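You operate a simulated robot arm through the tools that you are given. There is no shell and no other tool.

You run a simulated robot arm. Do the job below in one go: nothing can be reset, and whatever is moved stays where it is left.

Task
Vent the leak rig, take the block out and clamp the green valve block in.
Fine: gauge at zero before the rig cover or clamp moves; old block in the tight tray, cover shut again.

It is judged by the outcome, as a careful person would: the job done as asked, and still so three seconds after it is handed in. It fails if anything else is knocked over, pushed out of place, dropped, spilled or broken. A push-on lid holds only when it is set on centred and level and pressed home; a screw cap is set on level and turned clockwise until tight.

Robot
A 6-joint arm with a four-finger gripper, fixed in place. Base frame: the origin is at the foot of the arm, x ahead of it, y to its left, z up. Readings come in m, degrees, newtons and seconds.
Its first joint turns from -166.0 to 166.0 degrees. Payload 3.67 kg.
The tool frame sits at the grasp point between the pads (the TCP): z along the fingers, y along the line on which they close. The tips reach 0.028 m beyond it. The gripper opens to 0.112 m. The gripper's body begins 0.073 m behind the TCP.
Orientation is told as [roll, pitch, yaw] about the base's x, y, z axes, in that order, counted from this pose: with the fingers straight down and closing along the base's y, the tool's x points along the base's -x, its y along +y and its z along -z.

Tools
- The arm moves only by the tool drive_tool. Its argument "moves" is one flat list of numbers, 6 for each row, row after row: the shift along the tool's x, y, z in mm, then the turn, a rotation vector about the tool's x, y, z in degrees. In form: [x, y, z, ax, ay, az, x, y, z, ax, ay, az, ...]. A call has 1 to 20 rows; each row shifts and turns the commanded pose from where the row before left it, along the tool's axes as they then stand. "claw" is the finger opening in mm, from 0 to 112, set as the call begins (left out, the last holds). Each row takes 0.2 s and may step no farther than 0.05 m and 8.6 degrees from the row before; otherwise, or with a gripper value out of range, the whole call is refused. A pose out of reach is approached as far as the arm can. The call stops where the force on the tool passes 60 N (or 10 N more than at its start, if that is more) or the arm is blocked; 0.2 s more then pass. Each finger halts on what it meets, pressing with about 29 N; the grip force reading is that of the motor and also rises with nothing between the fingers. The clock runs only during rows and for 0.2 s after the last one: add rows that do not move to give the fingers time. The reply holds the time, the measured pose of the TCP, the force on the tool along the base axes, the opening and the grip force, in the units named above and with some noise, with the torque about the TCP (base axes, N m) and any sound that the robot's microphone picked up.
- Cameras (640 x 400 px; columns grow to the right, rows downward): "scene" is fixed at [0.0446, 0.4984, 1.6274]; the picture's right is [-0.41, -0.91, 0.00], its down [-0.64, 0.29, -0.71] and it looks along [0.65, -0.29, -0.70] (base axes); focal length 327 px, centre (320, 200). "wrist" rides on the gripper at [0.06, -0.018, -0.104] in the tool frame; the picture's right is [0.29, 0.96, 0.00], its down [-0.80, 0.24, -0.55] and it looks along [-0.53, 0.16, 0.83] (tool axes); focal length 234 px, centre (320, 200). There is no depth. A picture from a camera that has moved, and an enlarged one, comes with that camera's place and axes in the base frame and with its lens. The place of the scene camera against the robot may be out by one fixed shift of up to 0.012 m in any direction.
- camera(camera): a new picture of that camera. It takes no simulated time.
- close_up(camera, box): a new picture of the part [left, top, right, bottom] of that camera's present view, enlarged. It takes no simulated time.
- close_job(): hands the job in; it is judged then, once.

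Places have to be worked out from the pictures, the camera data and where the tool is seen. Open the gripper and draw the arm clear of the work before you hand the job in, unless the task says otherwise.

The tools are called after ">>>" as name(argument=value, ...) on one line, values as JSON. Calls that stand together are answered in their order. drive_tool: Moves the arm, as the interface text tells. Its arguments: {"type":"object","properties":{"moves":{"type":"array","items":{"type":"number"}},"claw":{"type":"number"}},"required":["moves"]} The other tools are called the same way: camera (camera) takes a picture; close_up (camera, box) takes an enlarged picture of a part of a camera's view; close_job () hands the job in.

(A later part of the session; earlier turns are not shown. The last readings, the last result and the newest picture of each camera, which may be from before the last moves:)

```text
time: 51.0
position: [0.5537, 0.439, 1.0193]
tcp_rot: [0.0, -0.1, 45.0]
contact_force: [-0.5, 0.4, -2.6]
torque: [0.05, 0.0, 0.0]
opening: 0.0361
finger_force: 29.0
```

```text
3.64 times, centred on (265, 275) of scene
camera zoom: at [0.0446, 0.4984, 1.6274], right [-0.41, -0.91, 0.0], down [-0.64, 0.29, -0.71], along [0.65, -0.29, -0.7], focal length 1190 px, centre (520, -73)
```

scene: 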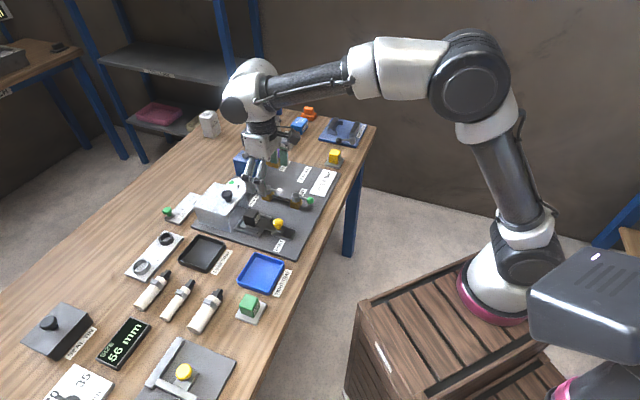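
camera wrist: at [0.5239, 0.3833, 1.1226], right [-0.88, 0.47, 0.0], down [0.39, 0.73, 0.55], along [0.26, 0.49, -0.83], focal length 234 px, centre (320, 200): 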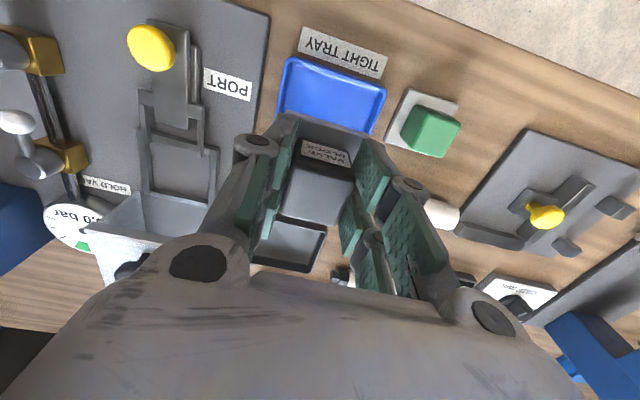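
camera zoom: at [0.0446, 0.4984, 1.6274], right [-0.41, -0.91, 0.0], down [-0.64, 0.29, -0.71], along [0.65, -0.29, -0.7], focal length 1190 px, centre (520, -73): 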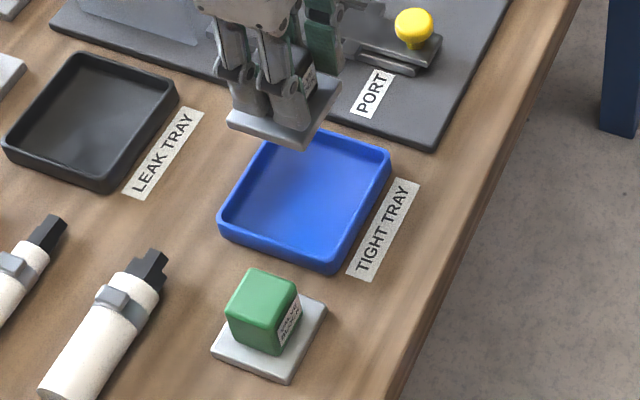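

The block hangs over the blue tray, roughly centred. I'll lower most of the way and then check the pictures before final placement.

>>> drive_tool(moves=[0, 0, 30, 0, 0, 0, 0, 0, 30, 0, 0, 0, 0, 0, 25, 0, 0, 0, 0, 0, 0, 0, 0, 0], claw=15)

>>> close_up(camera="scene", box=[210, 230, 320, 320])

>>> close_up(camera="wrist", box=[200, 20, 440, 300])

```text
time: 52.0
position: [0.5535, 0.4373, 0.9327]
tcp_rot: [-0.1, 0.1, 45.1]
contact_force: [0.7, 0.3, -2.9]
torque: [-0.01, 0.0, 0.0]
opening: 0.0357
finger_force: 29.5
```

```text
4.44 times, centred on (265, 275) of scene
camera zoom: at [0.0446, 0.4984, 1.6274], right [-0.41, -0.91, 0.0], down [-0.64, 0.29, -0.71], along [0.65, -0.29, -0.7], focal length 1455 px, centre (564, -133)
```

zoom: 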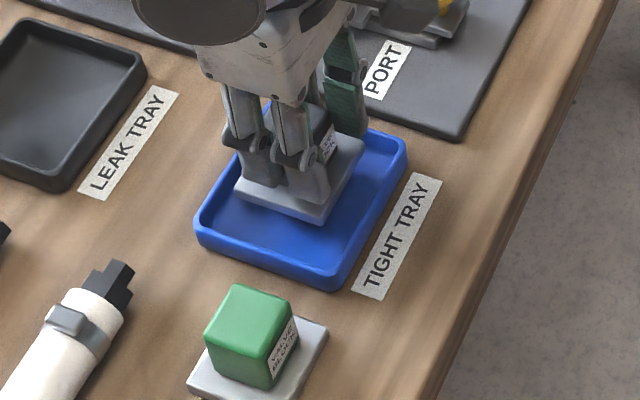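

```text
1.43 times, centred on (320, 160) of wrist
camera zoom: at [0.5239, 0.3815, 1.0367], right [-0.88, 0.47, 0.0], down [0.39, 0.73, 0.55], along [0.26, 0.49, -0.83], focal length 334 px, centre (320, 257)
```

zoom: 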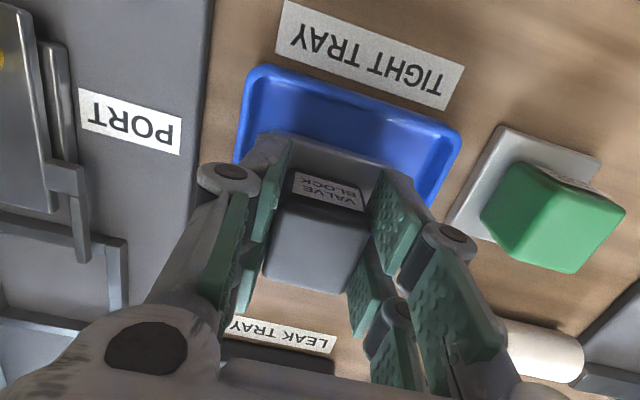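

The flange is centred in the tray to within a few millimetres. I'll nudge it 3 mm back and 2 mm left, and lower in small steps to feel the tray floor.

>>> drive_tool(moves=[-3, 2, 4, 0, 0, 0, 0, 0, 4, 0, 0, 0, 0, 0, 4, 0, 0, 0], claw=15)

>>> drive_tool(moves=[0, 0, 2, 0, 0, 0, 0, 0, 2, 0, 0, 0], claw=15)

```text
time: 52.8
position: [0.5548, 0.4418, 0.9201]
tcp_rot: [0.0, 0.0, 45.1]
contact_force: [0.1, -0.6, -1.9]
torque: [-0.04, -0.03, -0.02]
opening: 0.0359
finger_force: 28.6
```

```text
time: 53.4
position: [0.5522, 0.4418, 0.9183]
tcp_rot: [0.1, 0.1, 45.0]
contact_force: [-0.5, -1.2, 4.7]
torque: [-0.15, 0.18, -0.01]
opening: 0.0359
finger_force: 29.2
```

The block has touched the tray floor (force reversed to +4.7 N). I'll open the fingers and rise.

>>> drive_tool(moves=[0, 0, 0, 0, 0, 0, 0, 0, 0, 0, 0, 0, 0, 0, -20, 0, 0, 0, 0, 0, -40, 0, 0, 0, 0, 0, -40, 0, 0, 0], claw=52)

>>> camera(camera="wrist")

>>> close_up(camera="scene", box=[210, 230, 320, 330])

```text
time: 54.6
position: [0.5516, 0.4428, 1.0173]
tcp_rot: [0.0, 0.1, 45.0]
contact_force: [0.6, -0.5, 0.0]
torque: [-0.03, -0.02, 0.0]
opening: 0.0521
finger_force: 0.0
```

```text
taken
camera wrist: at [0.5227, 0.3867, 1.1213], right [-0.88, 0.47, 0.0], down [0.39, 0.73, 0.55], along [0.26, 0.49, -0.83], focal length 234 px, centre (320, 200)
```

wrist: 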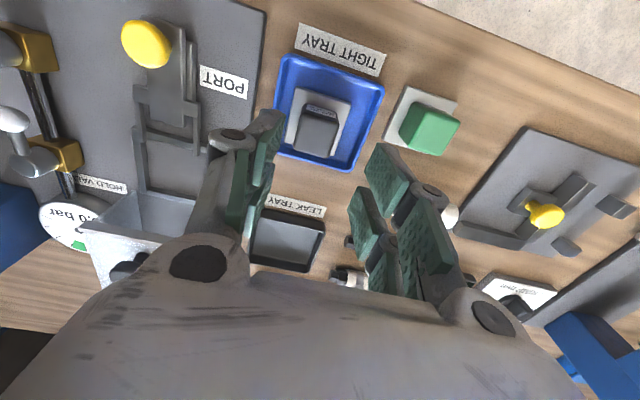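

```text
4.00 times, centred on (265, 280) of scene
camera zoom: at [0.0446, 0.4984, 1.6274], right [-0.41, -0.91, 0.0], down [-0.64, 0.29, -0.71], along [0.65, -0.29, -0.7], focal length 1310 px, centre (540, -120)
```

zoom: 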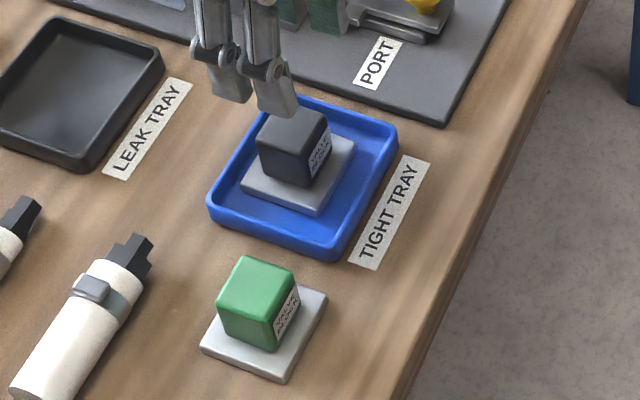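

The old block is sitting flat in the middle of the tight tray. Next the green block: I'll zoom in on it to find its position and orientation.

>>> close_up(camera="wrist", box=[370, 70, 480, 170])

>>> close_up(camera="scene", box=[225, 280, 280, 330])

```text
4.00 times, centred on (425, 120) of wrist
camera zoom: at [0.5227, 0.3867, 1.1213], right [-0.88, 0.47, 0.0], down [0.39, 0.73, 0.55], along [0.26, 0.49, -0.83], focal length 937 px, centre (-100, 520)
```

zoom: 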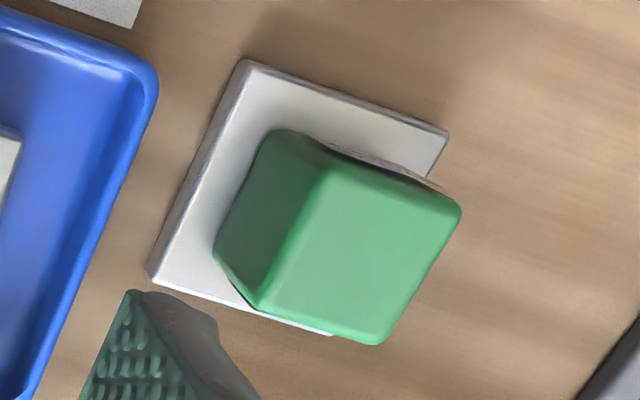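

```text
8.00 times, centred on (252, 305) of scene
camera zoom: at [0.0446, 0.4984, 1.6274], right [-0.41, -0.91, 0.0], down [-0.64, 0.29, -0.71], along [0.65, -0.29, -0.7], focal length 2619 px, centre (860, -640)
```

zoom: 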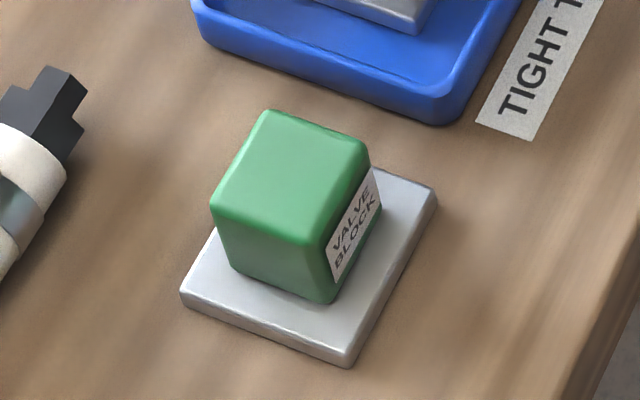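

The green block's flange is aligned with the 45° axis and centred at about (0.466, 0.491). I'll move above it with the fingers at 60 mm.

>>> drive_tool(moves=[8.8, 31.5, 0, 0, 0, 0, 8.8, 31.5, 0, 0, 0, 0, 8.8, 31.5, 0, 0, 0, 0, 0, 0, 30, 0, 0, 0, 0, 0, 0, 0, 0, 0], claw=60)

>>> close_up(camera="wrist", box=[200, 60, 440, 300])

>>> camera(camera="scene")

```text
time: 55.8
position: [0.4685, 0.4896, 0.9877]
tcp_rot: [0.0, 0.0, 45.0]
contact_force: [0.5, -0.2, -0.8]
torque: [-0.01, 0.0, 0.0]
opening: 0.0601
finger_force: 0.0
```

```text
1.67 times, centred on (320, 180) of wrist
camera zoom: at [0.4394, 0.433, 1.0911], right [-0.88, 0.47, 0.0], down [0.39, 0.73, 0.55], along [0.26, 0.49, -0.83], focal length 390 px, centre (320, 233)
```

zoom: 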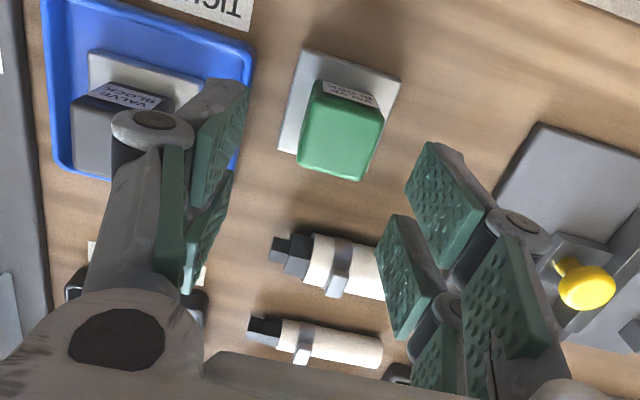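

```text
taken
```

scene: 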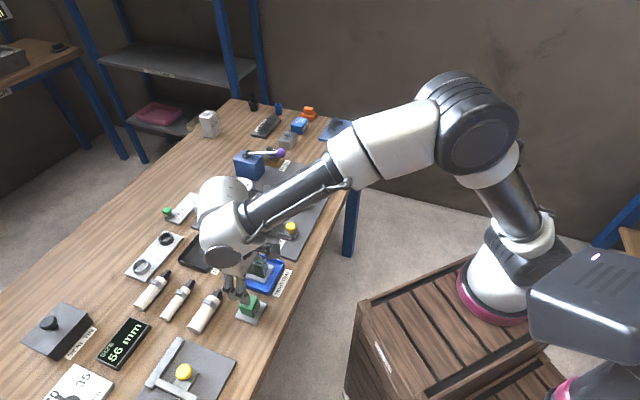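

The block appears about 6 mm left of my grip centre. I'll shift left 6.5 mm and descend partway, then verify.

>>> drive_tool(moves=[1, 6.5, 0, 0, 0, 0, 0, 0, 20, 0, 0, 0, 0, 0, 15, 0, 0, 0, 0, 0, 0, 0, 0, 0], claw=60)

>>> close_up(camera="wrist", box=[200, 60, 440, 300])

>>> close_up(camera="scene", box=[200, 250, 300, 340])

```text
time: 56.8
position: [0.4625, 0.494, 0.9521]
tcp_rot: [0.0, 0.0, 45.0]
contact_force: [0.7, -0.2, 0.5]
torque: [0.0, -0.02, -0.01]
opening: 0.0599
finger_force: 0.1
```

```text
1.67 times, centred on (320, 180) of wrist
camera zoom: at [0.4334, 0.4379, 1.0559], right [-0.88, 0.47, 0.0], down [0.39, 0.73, 0.55], along [0.26, 0.49, -0.83], focal length 390 px, centre (320, 233)
```

zoom: 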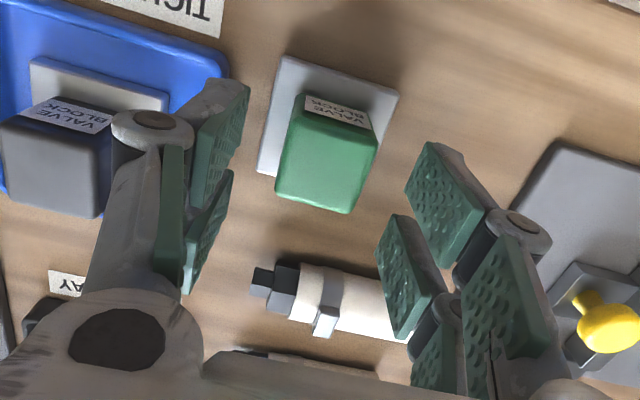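

```text
4.44 times, centred on (250, 295) of scene
camera zoom: at [0.0446, 0.4984, 1.6274], right [-0.41, -0.91, 0.0], down [-0.64, 0.29, -0.71], along [0.65, -0.29, -0.7], focal length 1455 px, centre (631, -222)
```

zoom: 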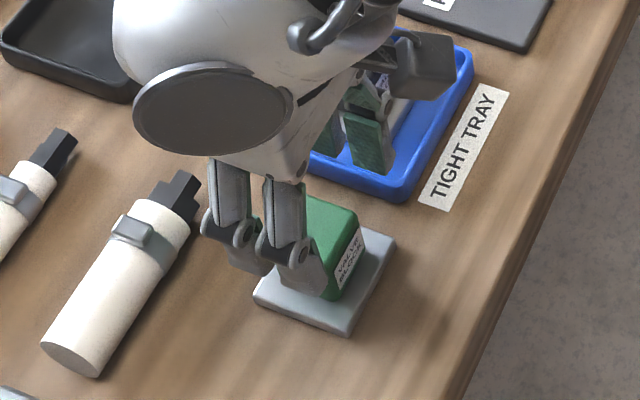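

The flange centre computes to (0.4617, 0.4939), matching my position. I'll descend to grasp height so the view can be compared with the old block's grasp.

>>> drive_tool(moves=[0, 0, 15, 0, 0, 0, 0, 0, 12, 0, 0, 0, 0, 0, 8, 0, 0, 0, 0, 0, 0, 0, 0, 0], claw=60)

>>> close_up(camera="wrist", box=[200, 60, 440, 300])

>>> close_up(camera="scene", box=[200, 250, 300, 340])

```text
time: 57.8
position: [0.4633, 0.4933, 0.9161]
tcp_rot: [0.0, 0.0, 45.0]
contact_force: [0.2, 0.7, -0.4]
torque: [0.0, -0.02, 0.04]
opening: 0.0599
finger_force: 0.0
```

```text
1.67 times, centred on (320, 180) of wrist
camera zoom: at [0.4343, 0.438, 1.0205], right [-0.88, 0.47, 0.0], down [0.39, 0.73, 0.55], along [0.26, 0.49, -0.83], focal length 390 px, centre (320, 233)
```

zoom: 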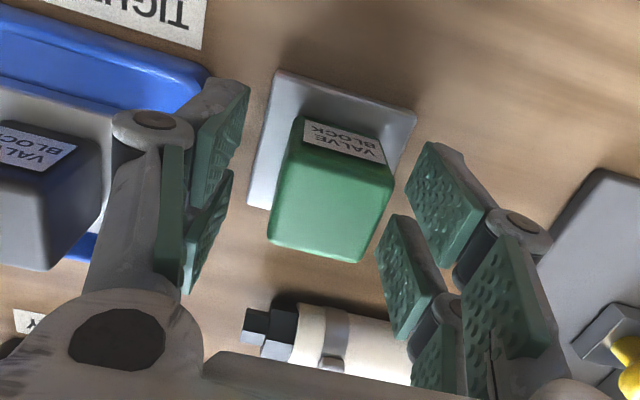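

```text
4.44 times, centred on (250, 295) of scene
camera zoom: at [0.0446, 0.4984, 1.6274], right [-0.41, -0.91, 0.0], down [-0.64, 0.29, -0.71], along [0.65, -0.29, -0.7], focal length 1455 px, centre (631, -222)
```

zoom: 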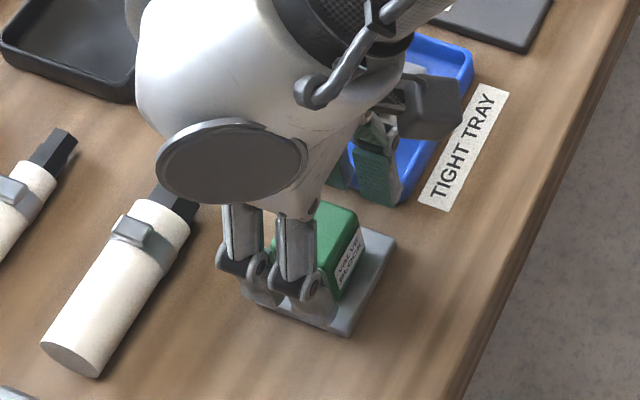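

Compared with the old block at grasp, the green block sits about 5 mm further forward and slightly left in the fingers. I'll shift 5 mm forward and 1.4 mm left so the grip matches the old one, then re-check.

>>> drive_tool(moves=[5, 1.4, 1, 0, 0, 0, 0, 0, 0, 0, 0, 0], claw=60)

>>> close_up(camera="wrist", box=[200, 60, 440, 300])

```text
time: 58.4
position: [0.459, 0.4917, 0.9163]
tcp_rot: [0.0, 0.0, 45.1]
contact_force: [-0.3, 0.0, -0.9]
torque: [-0.04, 0.0, 0.02]
opening: 0.0601
finger_force: 0.1
```

```text
1.67 times, centred on (320, 180) of wrist
camera zoom: at [0.4294, 0.4351, 1.0202], right [-0.88, 0.47, 0.0], down [0.39, 0.73, 0.55], along [0.26, 0.49, -0.83], focal length 390 px, centre (320, 233)
```

zoom: 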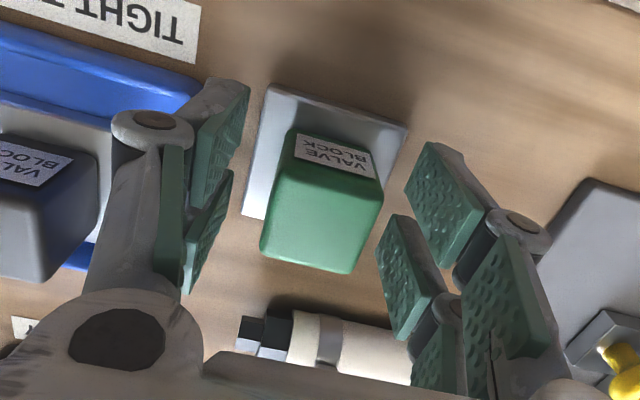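

Now the view matches the old block's grasp to within a few pixels. I'll close and lift gently.

>>> drive_tool(moves=[0, 0, 0, 0, 0, 0, 0, 0, 0, 0, 0, 0, 0, 0, 0, 0, 0, 0], claw=15)

>>> drive_tool(moves=[0, 0, -3, 0, 0, 0, 0, 0, -7, 0, 0, 0], claw=15)

>>> close_up(camera="wrist", box=[200, 60, 440, 300])

>>> close_up(camera="scene", box=[200, 250, 300, 340])

```text
time: 59.2
position: [0.4585, 0.4906, 0.9169]
tcp_rot: [0.0, 0.0, 45.0]
contact_force: [-1.6, 1.0, 3.2]
torque: [0.04, -0.02, 0.04]
opening: 0.0357
finger_force: 29.0
```

```text
time: 59.8
position: [0.4596, 0.4909, 0.9254]
tcp_rot: [0.0, 0.0, 45.0]
contact_force: [-0.4, 0.3, -2.6]
torque: [-0.05, -0.02, 0.04]
opening: 0.036
finger_force: 28.8
```

```text
1.67 times, centred on (320, 180) of wrist
camera zoom: at [0.4296, 0.4352, 1.0297], right [-0.88, 0.47, 0.0], down [0.39, 0.73, 0.55], along [0.26, 0.49, -0.83], focal length 390 px, centre (320, 233)
```

zoom: 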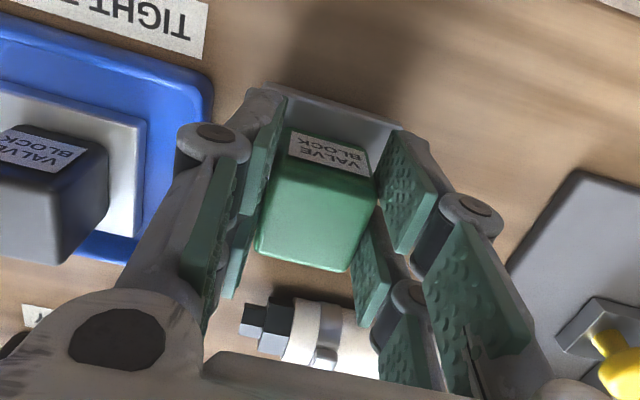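

```text
4.44 times, centred on (250, 295) of scene
camera zoom: at [0.0446, 0.4984, 1.6274], right [-0.41, -0.91, 0.0], down [-0.64, 0.29, -0.71], along [0.65, -0.29, -0.7], focal length 1455 px, centre (631, -222)
```

zoom: 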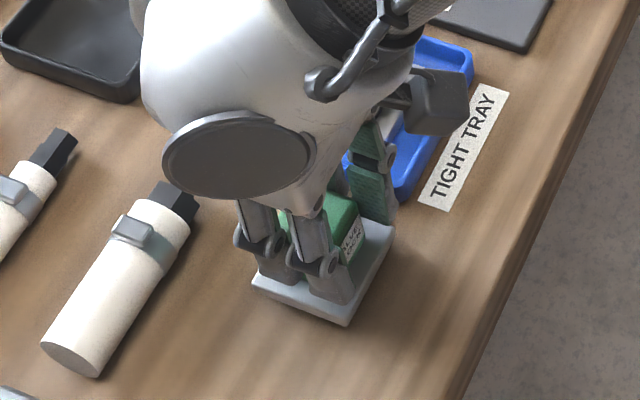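

The green block is lifted with its flange, held exactly like the old one. I'll raise it well clear and carry it over to the rig's port.

>>> drive_tool(moves=[0, 0, -35, 0, 0, 0, 0, 0, -35, 0, 0, 0, 0, 0, -35, 0, 0, 0, -18.9, -34.8, 0, 0, 0, 0, -18.9, -34.8, 0, 0, 0, 0, -18.9, -34.8, 0, 0, 0, 0, -18.9, -34.8, 0, 0, 0, 0, -18.9, -34.8, 0, 0, 0, 0, -18.9, -34.8, 0, 0, 0, 0, -18.9, -34.8, 0, 0, 0, 0, 0, 0, 0, 0, 0, 0], claw=15)

>>> camera(camera="wrist")

>>> close_up(camera="scene", box=[215, 160, 325, 260])

```text
time: 62.2
position: [0.7261, 0.4134, 1.0304]
tcp_rot: [0.0, -0.1, 45.0]
contact_force: [0.6, -0.5, -1.8]
torque: [-0.01, 0.02, 0.0]
opening: 0.0361
finger_force: 29.2
```

```text
taken
camera wrist: at [0.6958, 0.3576, 1.1341], right [-0.88, 0.47, 0.0], down [0.39, 0.73, 0.55], along [0.26, 0.49, -0.83], focal length 234 px, centre (320, 200)
```

wrist: 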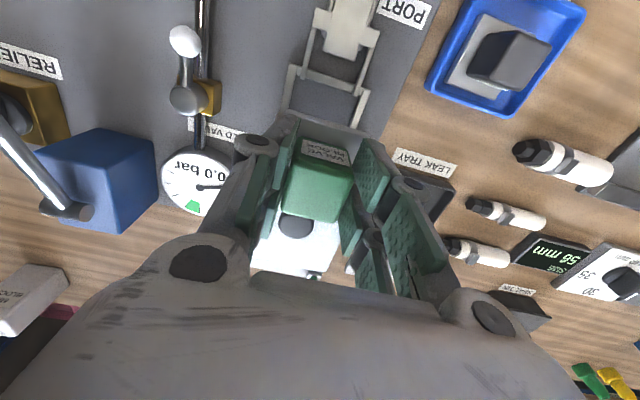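

```text
4.00 times, centred on (270, 210) of scene
camera zoom: at [0.0446, 0.4984, 1.6274], right [-0.41, -0.91, 0.0], down [-0.64, 0.29, -0.71], along [0.65, -0.29, -0.7], focal length 1310 px, centre (520, 160)
```

zoom: 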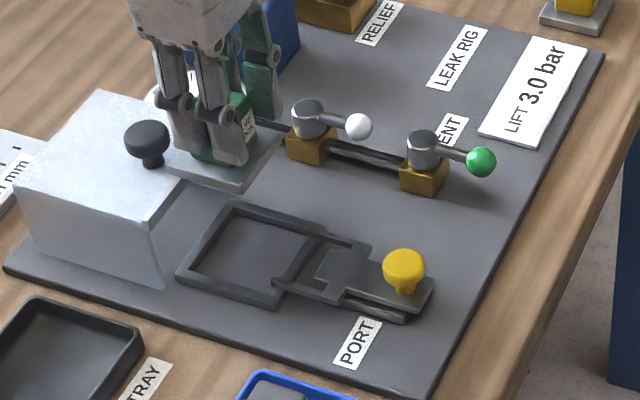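

The commanded pose is back over the old block's seat (within 0.5 mm). I'll lower to just above the frame and check alignment.

>>> drive_tool(moves=[0.5, 0, 30, 0, 0, 0, 0, 0, 30, 0, 0, 0, 0, 0, 25, 0, 0, 0, 0, 0, 0, 0, 0, 0], claw=15)

>>> close_up(camera="scene", box=[225, 195, 305, 255])

>>> close_up(camera="wrist", box=[200, 60, 440, 300])

```text
time: 63.2
position: [0.7246, 0.4137, 0.946]
tcp_rot: [0.0, 0.0, 45.0]
contact_force: [-0.3, 0.8, -1.4]
torque: [-0.03, 0.03, -0.01]
opening: 0.0356
finger_force: 28.6
```

```text
6.67 times, centred on (265, 225) of scene
camera zoom: at [0.0446, 0.4984, 1.6274], right [-0.41, -0.91, 0.0], down [-0.64, 0.29, -0.71], along [0.65, -0.29, -0.7], focal length 2183 px, centre (687, 33)
```

zoom: 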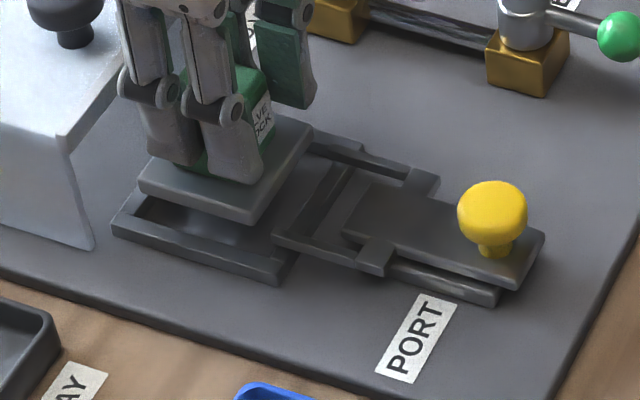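

```text
1.67 times, centred on (320, 180) of wrist
camera zoom: at [0.6948, 0.3575, 1.0499], right [-0.88, 0.47, 0.0], down [0.39, 0.73, 0.55], along [0.26, 0.49, -0.83], focal length 390 px, centre (320, 233)
```

zoom: 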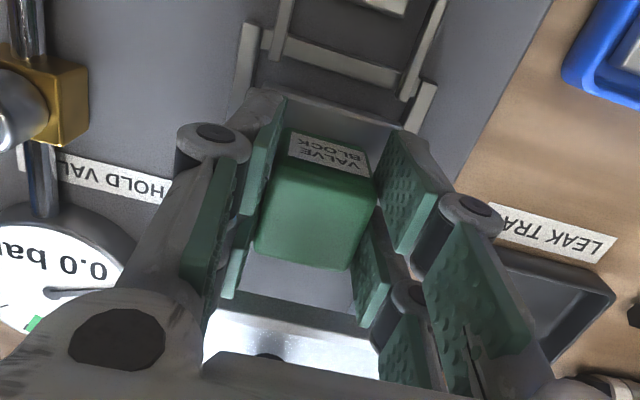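

I'll lower to the same height at which I photographed the old block (z 0.933) and compare the flange position directly.

>>> drive_tool(moves=[0, 0, 7, 0, 0, 0, 0, 0, 6, 0, 0, 0, 0, 0, 0, 0, 0, 0], claw=15)

>>> close_up(camera="scene", box=[225, 195, 305, 255])

>>> close_up(camera="wrist", box=[200, 60, 440, 300])

```text
time: 64.0
position: [0.7243, 0.4122, 0.9324]
tcp_rot: [0.0, 0.0, 45.0]
contact_force: [-0.3, 0.1, -2.4]
torque: [-0.01, 0.0, -0.01]
opening: 0.0358
finger_force: 28.9
```

```text
6.67 times, centred on (265, 225) of scene
camera zoom: at [0.0446, 0.4984, 1.6274], right [-0.41, -0.91, 0.0], down [-0.64, 0.29, -0.71], along [0.65, -0.29, -0.7], focal length 2183 px, centre (687, 33)
```

zoom: 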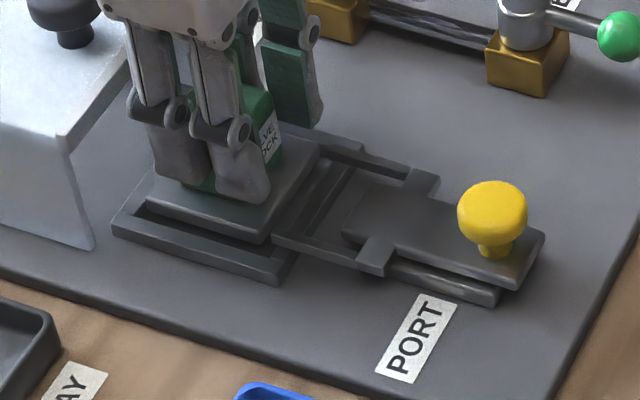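

```text
1.67 times, centred on (320, 180) of wrist
camera zoom: at [0.6951, 0.3563, 1.0364], right [-0.88, 0.47, 0.0], down [0.39, 0.73, 0.55], along [0.26, 0.49, -0.83], focal length 390 px, centre (320, 233)
```

zoom: 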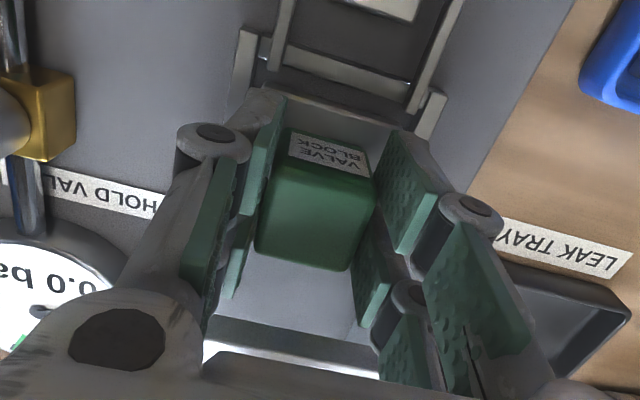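

>>> close_up(camera="scene", box=[236, 210, 276, 235])

>>> close_up(camera="wrist", box=[260, 70, 400, 170])

```text
16.00 times, centred on (256, 222) of scene
camera zoom: at [0.0446, 0.4984, 1.6274], right [-0.41, -0.91, 0.0], down [-0.64, 0.29, -0.71], along [0.65, -0.29, -0.7], focal length 5238 px, centre (1344, -160)
```

zoom: 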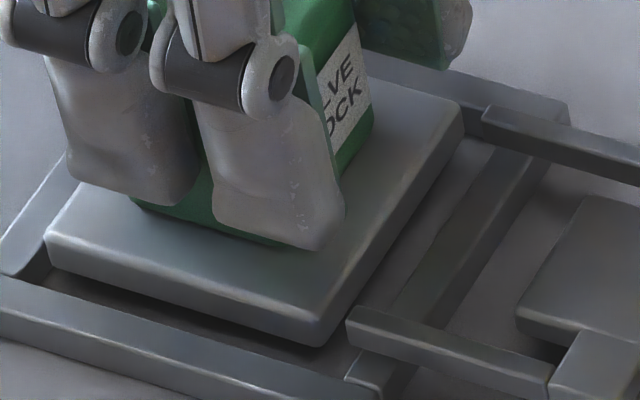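

```text
4.00 times, centred on (330, 120) of wrist
camera zoom: at [0.6951, 0.3563, 1.0364], right [-0.88, 0.47, 0.0], down [0.39, 0.73, 0.55], along [0.26, 0.49, -0.83], focal length 937 px, centre (280, 520)
```

zoom: 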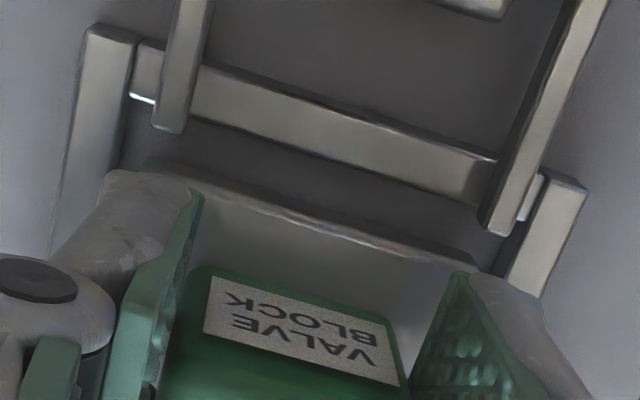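

The flange is laterally centred inside the frame with a few millimetres clearance on each side. I'll lower in small steps until it seats.

>>> drive_tool(moves=[0, 0, 2.5, 0, 0, 0, 0, 0, 2.5, 0, 0, 0], claw=15)

>>> drive_tool(moves=[0, 0, 1.5, 0, 0, 0, 0, 0, 0, 0, 0, 0], claw=15)

```text
time: 64.6
position: [0.7246, 0.4137, 0.927]
tcp_rot: [-0.1, 0.0, 45.0]
contact_force: [-0.5, 0.2, -2.5]
torque: [-0.01, 0.0, 0.01]
opening: 0.0357
finger_force: 28.6
```

```text
time: 65.2
position: [0.7235, 0.4125, 0.9268]
tcp_rot: [0.0, 0.0, 45.1]
contact_force: [0.0, 0.7, -2.6]
torque: [0.01, -0.04, 0.01]
opening: 0.0356
finger_force: 28.8
```

No contact yet; I'll continue down in small increments.

>>> drive_tool(moves=[0, 0, 1.5, 0, 0, 0, 0, 0, 0, 0, 0, 0], claw=15)

>>> close_up(camera="scene", box=[236, 210, 276, 235])

```text
time: 65.8
position: [0.7228, 0.4125, 0.9263]
tcp_rot: [0.1, -0.2, 45.0]
contact_force: [-2.7, 2.5, 12.0]
torque: [-0.14, 0.35, -0.02]
opening: 0.0361
finger_force: 28.5
```

```text
16.00 times, centred on (256, 222) of scene
camera zoom: at [0.0446, 0.4984, 1.6274], right [-0.41, -0.91, 0.0], down [-0.64, 0.29, -0.71], along [0.65, -0.29, -0.7], focal length 5238 px, centre (1344, -160)
```

zoom: 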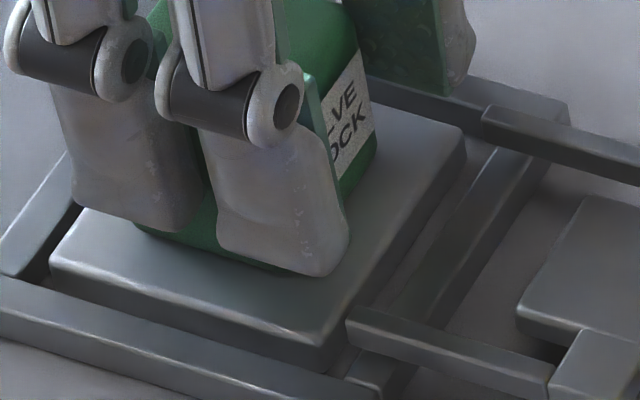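

Contact at 12 N. I'll compare with the picture of the old block when it was seated to be sure the flange is fully down inside the frame.

>>> close_up(camera="scene", box=[225, 195, 305, 255])

>>> close_up(camera="wrist", box=[260, 70, 400, 170])

```text
6.67 times, centred on (265, 225) of scene
camera zoom: at [0.0446, 0.4984, 1.6274], right [-0.41, -0.91, 0.0], down [-0.64, 0.29, -0.71], along [0.65, -0.29, -0.7], focal length 2183 px, centre (687, 33)
```

zoom: 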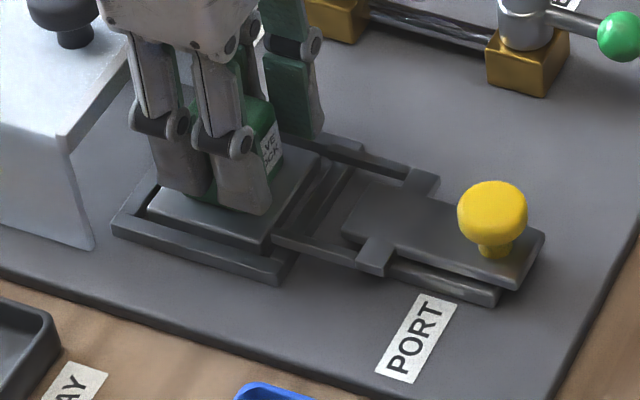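

```text
4.00 times, centred on (330, 120) of wrist
camera zoom: at [0.6939, 0.3565, 1.0302], right [-0.88, 0.47, 0.0], down [0.39, 0.73, 0.56], along [0.26, 0.49, -0.83], focal length 937 px, centre (280, 520)
```

zoom: 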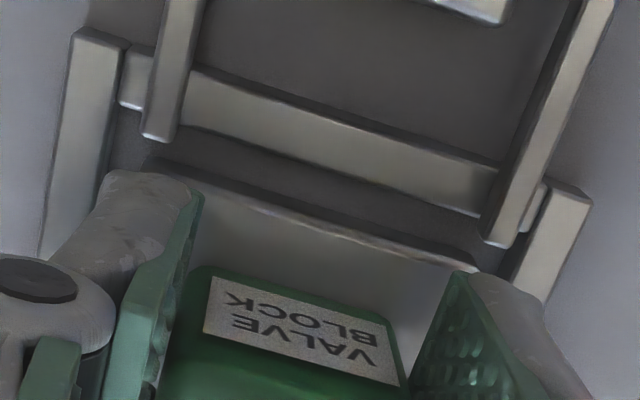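

The flange sits within 1–2 mm of where the old one was, fully down in the frame. I'll open the fingers and rise, then look.

>>> drive_tool(moves=[0, 0, 0, 0, 0, 0, 0, 0, 0, 0, 0, 0, 0, 0, -20, 0, 0, 0, 0, 0, -40, 0, 0, 0, 0, 0, -40, 0, 0, 0, 20, 0, 0, 0, 0, 0, 0, 0, 0, 0, 0, 0], claw=60)

>>> close_up(camera="wrist", box=[240, 60, 400, 240])

>>> close_up(camera="scene", box=[225, 195, 305, 255])

```text
time: 67.4
position: [0.7115, 0.3965, 1.026]
tcp_rot: [0.0, 0.0, 44.9]
contact_force: [-0.6, -0.5, -0.3]
torque: [0.02, 0.03, 0.03]
opening: 0.0599
finger_force: 0.0
```

```text
2.22 times, centred on (320, 150) of wrist
camera zoom: at [0.6817, 0.3413, 1.1287], right [-0.88, 0.47, 0.0], down [0.39, 0.73, 0.55], along [0.26, 0.49, -0.83], focal length 520 px, centre (320, 311)
```

zoom: 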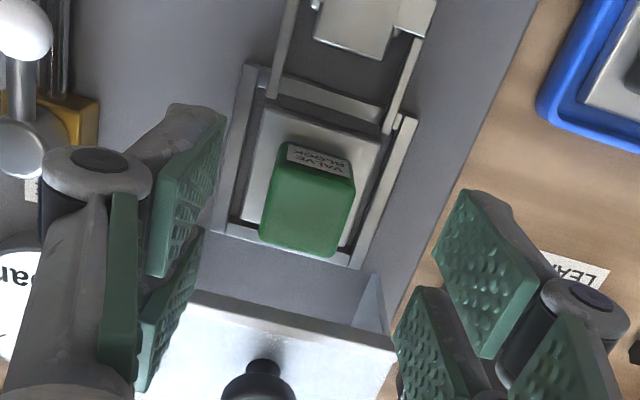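

```text
6.67 times, centred on (265, 225) of scene
camera zoom: at [0.0446, 0.4984, 1.6274], right [-0.41, -0.91, 0.0], down [-0.64, 0.29, -0.71], along [0.65, -0.29, -0.7], focal length 2183 px, centre (687, 33)
```

zoom: 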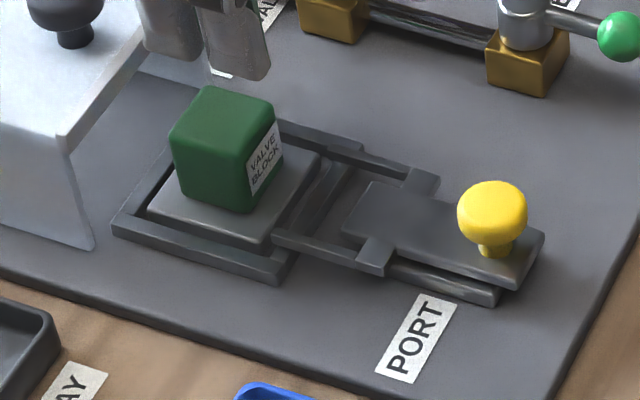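

The green block is seated exactly where the old one was, label facing the front. Now I'll go back to the yellow knob (about (0.635, 0.325)) to push the clamp home.

>>> drive_tool(moves=[34.8, 0.5, 0, 0, 0, 0, 34.8, 0.5, 0, 0, 0, 0, 34.8, 0.5, 0, 0, 0, 0, 0, 0, 35, 0, 0, 0, 0, 0, 35, 0, 0, 0, 0, 0, 24, 0, 0, 0, 0, 0, 0, 0, 0, 0], claw=60)

>>> close_up(camera="wrist", box=[200, 60, 440, 300])

>>> close_up(camera="scene", box=[225, 180, 325, 260])

```text
time: 69.0
position: [0.6363, 0.3266, 0.9319]
tcp_rot: [0.0, 0.0, 44.9]
contact_force: [-0.2, 0.3, 0.1]
torque: [0.01, 0.01, -0.03]
opening: 0.0599
finger_force: 0.1
```

```text
1.67 times, centred on (320, 180) of wrist
camera zoom: at [0.6063, 0.2698, 1.0358], right [-0.88, 0.47, 0.0], down [0.39, 0.73, 0.55], along [0.26, 0.49, -0.83], focal length 390 px, centre (320, 233)
```

zoom: 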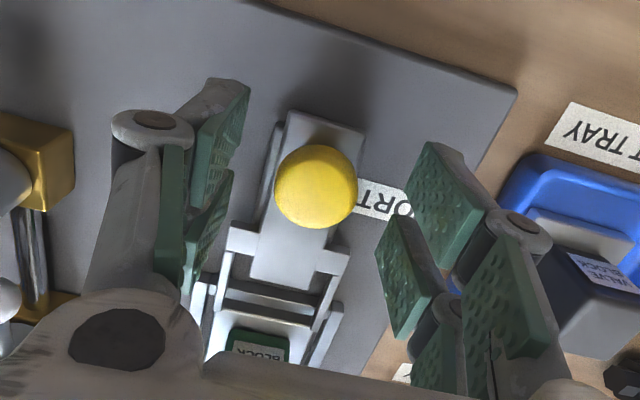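

```text
5.00 times, centred on (275, 220) of scene
camera zoom: at [0.0446, 0.4984, 1.6274], right [-0.41, -0.91, 0.0], down [-0.64, 0.29, -0.71], along [0.65, -0.29, -0.7], focal length 1637 px, centre (545, 100)
```

zoom: 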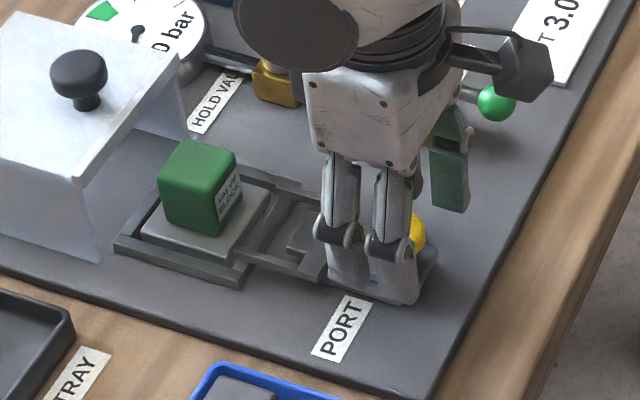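

The knob is centred between the fingers. I'll descend 11 mm, grip it and start pushing the clamp toward the block.

>>> drive_tool(moves=[0, -0.7, 6, 0, 0, 0, 0, 0, 5, 0, 0, 0, 0, 0, 0, 0, 0, 0], claw=60)

>>> drive_tool(moves=[0, 0, 0, 0, 0, 0, 0, 0, 0, 0, 0, 0, 0, 0, 0, 0, 0, 0], claw=20)

>>> drive_tool(moves=[-3, 0, 0, 0, 0, 0, -3, 0, 0, 0, 0, 0, -3, 0, 0, 0, 0, 0], claw=20)

>>> close_up(camera="scene", box=[225, 195, 305, 255])

```text
time: 69.8
position: [0.6372, 0.3249, 0.9207]
tcp_rot: [0.1, 0.0, 45.0]
contact_force: [0.0, -0.3, -0.4]
torque: [0.03, 0.01, -0.05]
opening: 0.06
finger_force: 0.0
```

```text
time: 70.6
position: [0.6369, 0.325, 0.9209]
tcp_rot: [0.0, 0.1, 45.0]
contact_force: [-5.8, 4.7, -2.5]
torque: [0.02, 0.07, 0.09]
opening: 0.0274
finger_force: 45.1
```

```text
time: 71.4
position: [0.6423, 0.3313, 0.9205]
tcp_rot: [0.0, 0.0, 44.9]
contact_force: [-9.1, 8.6, 1.2]
torque: [-0.13, 0.38, 0.07]
opening: 0.0273
finger_force: 44.7
```

```text
6.67 times, centred on (265, 225) of scene
camera zoom: at [0.0446, 0.4984, 1.6274], right [-0.41, -0.91, 0.0], down [-0.64, 0.29, -0.71], along [0.65, -0.29, -0.7], focal length 2183 px, centre (687, 33)
```

zoom: 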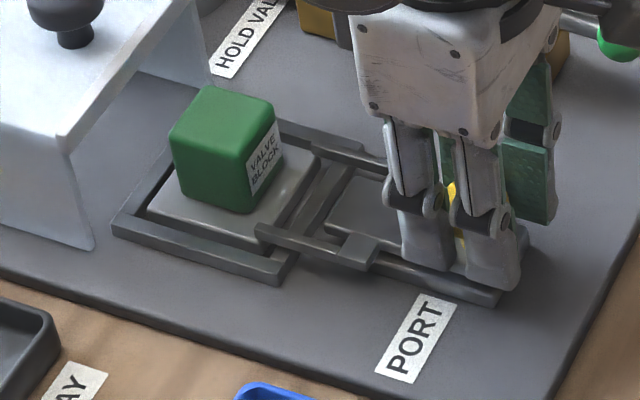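

The fork arms are sliding over the flange edges with negligible push force. I'll correct 0.7 mm sideways and continue pushing.

>>> drive_tool(moves=[-3, 0.7, 0, 0, 0, 0, -3, 0, 0, 0, 0, 0, -3, 0, 0, 0, 0, 0, -3, 0, 0, 0, 0, 0, -3, 0, 0, 0, 0, 0, -3, 0, 0, 0, 0, 0], claw=20)

>>> close_up(camera="scene", box=[225, 195, 305, 255])

>>> close_up(camera="wrist", box=[200, 60, 440, 300])

```text
time: 72.8
position: [0.6546, 0.3425, 0.9194]
tcp_rot: [0.0, 0.0, 45.0]
contact_force: [0.5, -1.4, 8.4]
torque: [-0.31, 0.23, -0.01]
opening: 0.0275
finger_force: 44.6
```

```text
6.67 times, centred on (265, 225) of scene
camera zoom: at [0.0446, 0.4984, 1.6274], right [-0.41, -0.91, 0.0], down [-0.64, 0.29, -0.71], along [0.65, -0.29, -0.7], focal length 2183 px, centre (687, 33)
```

zoom: 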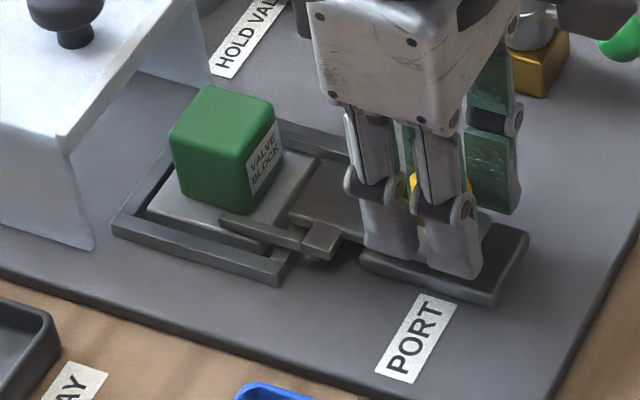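

```text
1.67 times, centred on (320, 180) of wrist
camera zoom: at [0.625, 0.2873, 1.0242], right [-0.88, 0.47, 0.0], down [0.39, 0.73, 0.55], along [0.26, 0.49, -0.83], focal length 390 px, centre (320, 233)
```

zoom: 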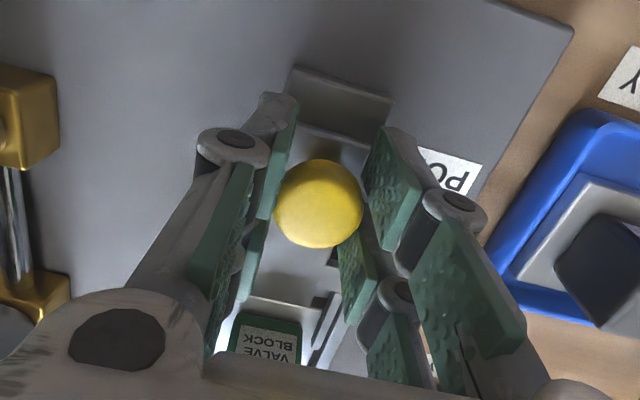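

About 15 mm remain to reach the original clamped position. I'll continue in smaller groups and watch for the end resistance.

>>> drive_tool(moves=[-3, 0, -0.5, 0, 0, 0, -3, 0, 0, 0, 0, 0, -3, 0, 0, 0, 0, 0], claw=20)

>>> drive_tool(moves=[-2, 0, 0, 0, 0, 0, -2, 0, 0, 0, 0, 0], claw=20)

>>> close_up(camera="scene", box=[225, 195, 305, 255])

```text
time: 73.6
position: [0.6613, 0.3496, 0.9203]
tcp_rot: [0.0, 0.0, 45.0]
contact_force: [6.5, -7.5, 0.8]
torque: [0.16, -0.31, -0.06]
opening: 0.0273
finger_force: 44.9
```

```text
time: 74.2
position: [0.6644, 0.3534, 0.9196]
tcp_rot: [0.1, 0.0, 45.0]
contact_force: [9.8, -3.5, -3.4]
torque: [-0.21, 0.02, -0.04]
opening: 0.027
finger_force: 45.1
```

```text
6.67 times, centred on (265, 225) of scene
camera zoom: at [0.0446, 0.4984, 1.6274], right [-0.41, -0.91, 0.0], down [-0.64, 0.29, -0.71], along [0.65, -0.29, -0.7], focal length 2183 px, centre (687, 33)
```

zoom: 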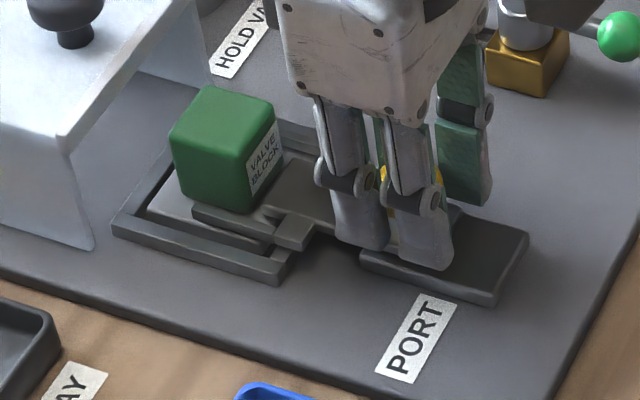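

The clamp is within 1–2 mm of its original closed position. I'll push a couple of millimetres more to bring it firmly home.

>>> drive_tool(moves=[-1, -0.5, 0, 0, 0, 0, -1, 0, 0, 0, 0, 0], claw=20)

>>> drive_tool(moves=[-1, 0, 0, 0, 0, 0, -1, 0, 0, 0, 0, 0], claw=20)

>>> close_up(camera="scene", box=[225, 195, 305, 255])

```text
time: 74.8
position: [0.6648, 0.3551, 0.92]
tcp_rot: [0.0, 0.2, 45.0]
contact_force: [-1.0, -7.7, -0.3]
torque: [0.05, -0.1, -0.02]
opening: 0.0269
finger_force: 45.1
```

```text
time: 75.4
position: [0.6662, 0.3544, 0.9199]
tcp_rot: [0.0, 0.1, 45.1]
contact_force: [-10.0, -16.6, 0.9]
torque: [-0.31, 0.24, 0.0]
opening: 0.0269
finger_force: 44.7
```

```text
6.67 times, centred on (265, 225) of scene
camera zoom: at [0.0446, 0.4984, 1.6274], right [-0.41, -0.91, 0.0], down [-0.64, 0.29, -0.71], along [0.65, -0.29, -0.7], focal length 2183 px, centre (687, 33)
```

zoom: 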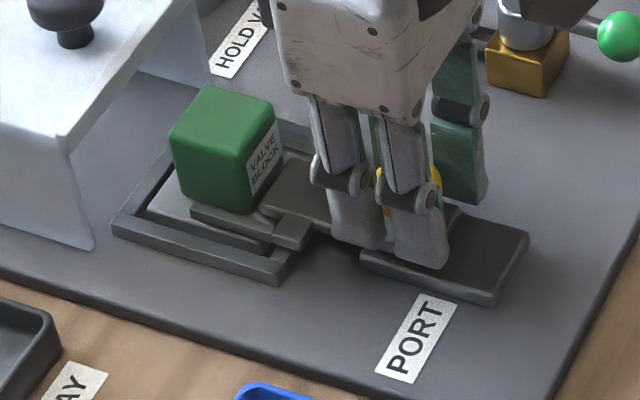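

Resistance of about 19 N at the same position where the old block was clamped: the clamp is home. One more small push to be sure, then I'll release and look.

>>> drive_tool(moves=[-1, 0, 0, 0, 0, 0, 0, 0, 0, 0, 0, 0], claw=20)

>>> drive_tool(moves=[0, 0, 0, 0, 0, 0, 0, 0, 0, 0, 0, 0, 0, 0, -35, 0, 0, 0, 0, 0, -45, 0, 0, 0, 0, 0, -30, 0, 0, 0, -20, 0, 0, 0, 0, 0, 0, 0, 0, 0, 0, 0], claw=60)

>>> close_up(camera="scene", box=[225, 195, 305, 255])

>>> close_up(camera="wrist", box=[240, 60, 400, 240])

```text
time: 76.0
position: [0.6674, 0.3555, 0.9199]
tcp_rot: [0.1, 0.1, 45.1]
contact_force: [-16.9, -22.2, -3.1]
torque: [-0.4, 0.36, -0.04]
opening: 0.0263
finger_force: 45.2
```

```text
time: 77.6
position: [0.6813, 0.3712, 1.0317]
tcp_rot: [0.0, 0.0, 44.9]
contact_force: [-0.1, -0.2, 0.5]
torque: [0.0, 0.02, 0.0]
opening: 0.0599
finger_force: 0.0
```

```text
6.67 times, centred on (265, 225) of scene
camera zoom: at [0.0446, 0.4984, 1.6274], right [-0.41, -0.91, 0.0], down [-0.64, 0.29, -0.71], along [0.65, -0.29, -0.7], focal length 2183 px, centre (687, 33)
```

zoom: 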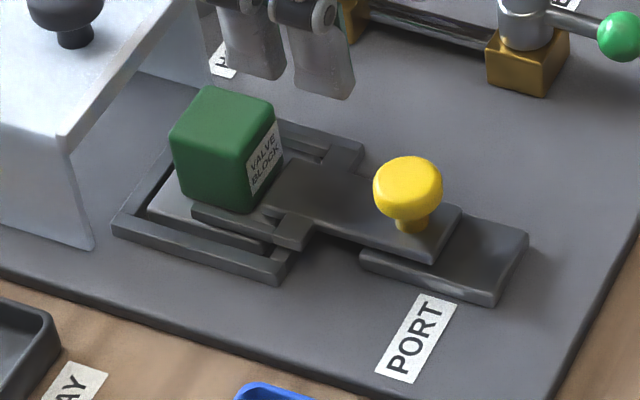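

```text
2.22 times, centred on (320, 150) of wrist
camera zoom: at [0.6518, 0.3151, 1.1352], right [-0.88, 0.47, 0.0], down [0.39, 0.73, 0.55], along [0.26, 0.49, -0.83], focal length 520 px, centre (320, 311)
```

zoom: 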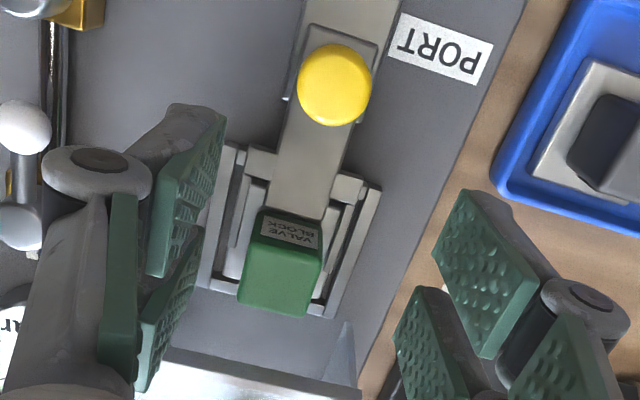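

The clamp is back in its original closed position over the green block's flange, and the knob pixel position matches the start. Now the cover: I'll move above its knob (about (0.775, 0.4645)).

>>> drive_tool(moves=[-44, 0, -5, 0, 0, 0, -44, 0, -5, 0, 0, 0, -44, 0, 0, 0, 0, 0, 0, 0, 0, 0, 0, 0], claw=60)

>>> close_up(camera="wrist", box=[200, 60, 440, 300])

>>> close_up(camera="scene", box=[190, 140, 310, 260])

```text
time: 78.6
position: [0.7734, 0.4662, 1.0429]
tcp_rot: [-0.1, 0.1, 45.0]
contact_force: [0.4, -0.6, 0.1]
torque: [0.03, -0.02, 0.0]
opening: 0.06
finger_force: 0.1
```

```text
1.67 times, centred on (320, 180) of wrist
camera zoom: at [0.7447, 0.4091, 1.1475], right [-0.88, 0.47, 0.0], down [0.39, 0.73, 0.55], along [0.26, 0.49, -0.83], focal length 390 px, centre (320, 233)
```

zoom: 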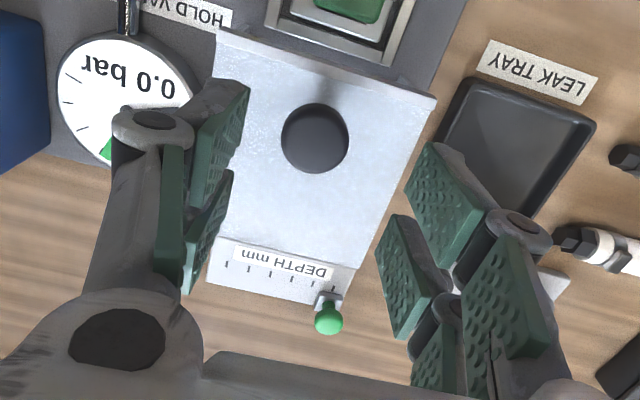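

```text
3.33 times, centred on (250, 200) of scene
camera zoom: at [0.0446, 0.4984, 1.6274], right [-0.41, -0.91, 0.0], down [-0.64, 0.29, -0.71], along [0.65, -0.29, -0.7], focal length 1091 px, centre (553, 200)
```

zoom: 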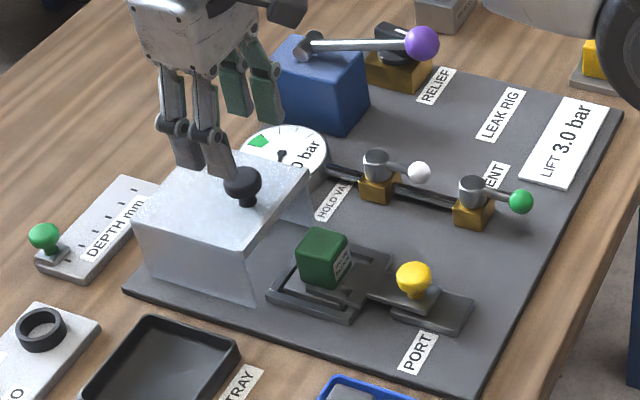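

The gauge still shows 0.0 bar and the DEPTH gauge is untouched. The cover knob is about 3 mm to the right of my grip centre; I'll correct and descend to the earlier gripping height.

>>> drive_tool(moves=[0, -3, 20, 0, 0, 0, 0, 0, 20, 0, 0, 0, 0, 0, 15, 0, 0, 0, 0, 0, 8, 0, 0, 0, 0, 0, 0, 0, 0, 0], claw=60)

>>> close_up(camera="wrist", box=[200, 60, 440, 300])

```text
time: 79.8
position: [0.7762, 0.4623, 0.9775]
tcp_rot: [0.0, -0.1, 45.1]
contact_force: [-0.7, -0.2, -0.7]
torque: [0.02, 0.02, 0.0]
opening: 0.0599
finger_force: 0.1
```

```text
1.67 times, centred on (320, 180) of wrist
camera zoom: at [0.747, 0.4063, 1.0826], right [-0.88, 0.47, 0.0], down [0.39, 0.73, 0.55], along [0.26, 0.49, -0.83], focal length 390 px, centre (320, 233)
```

zoom: 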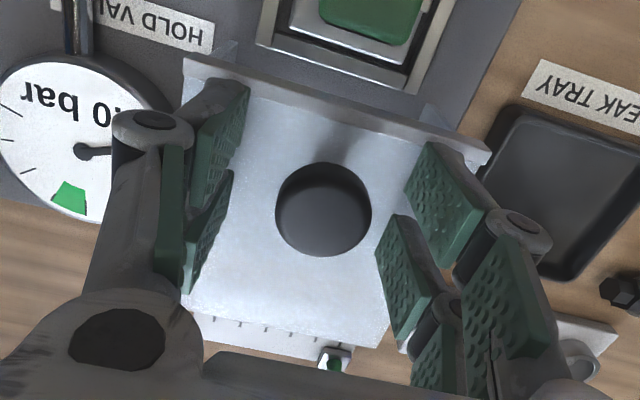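

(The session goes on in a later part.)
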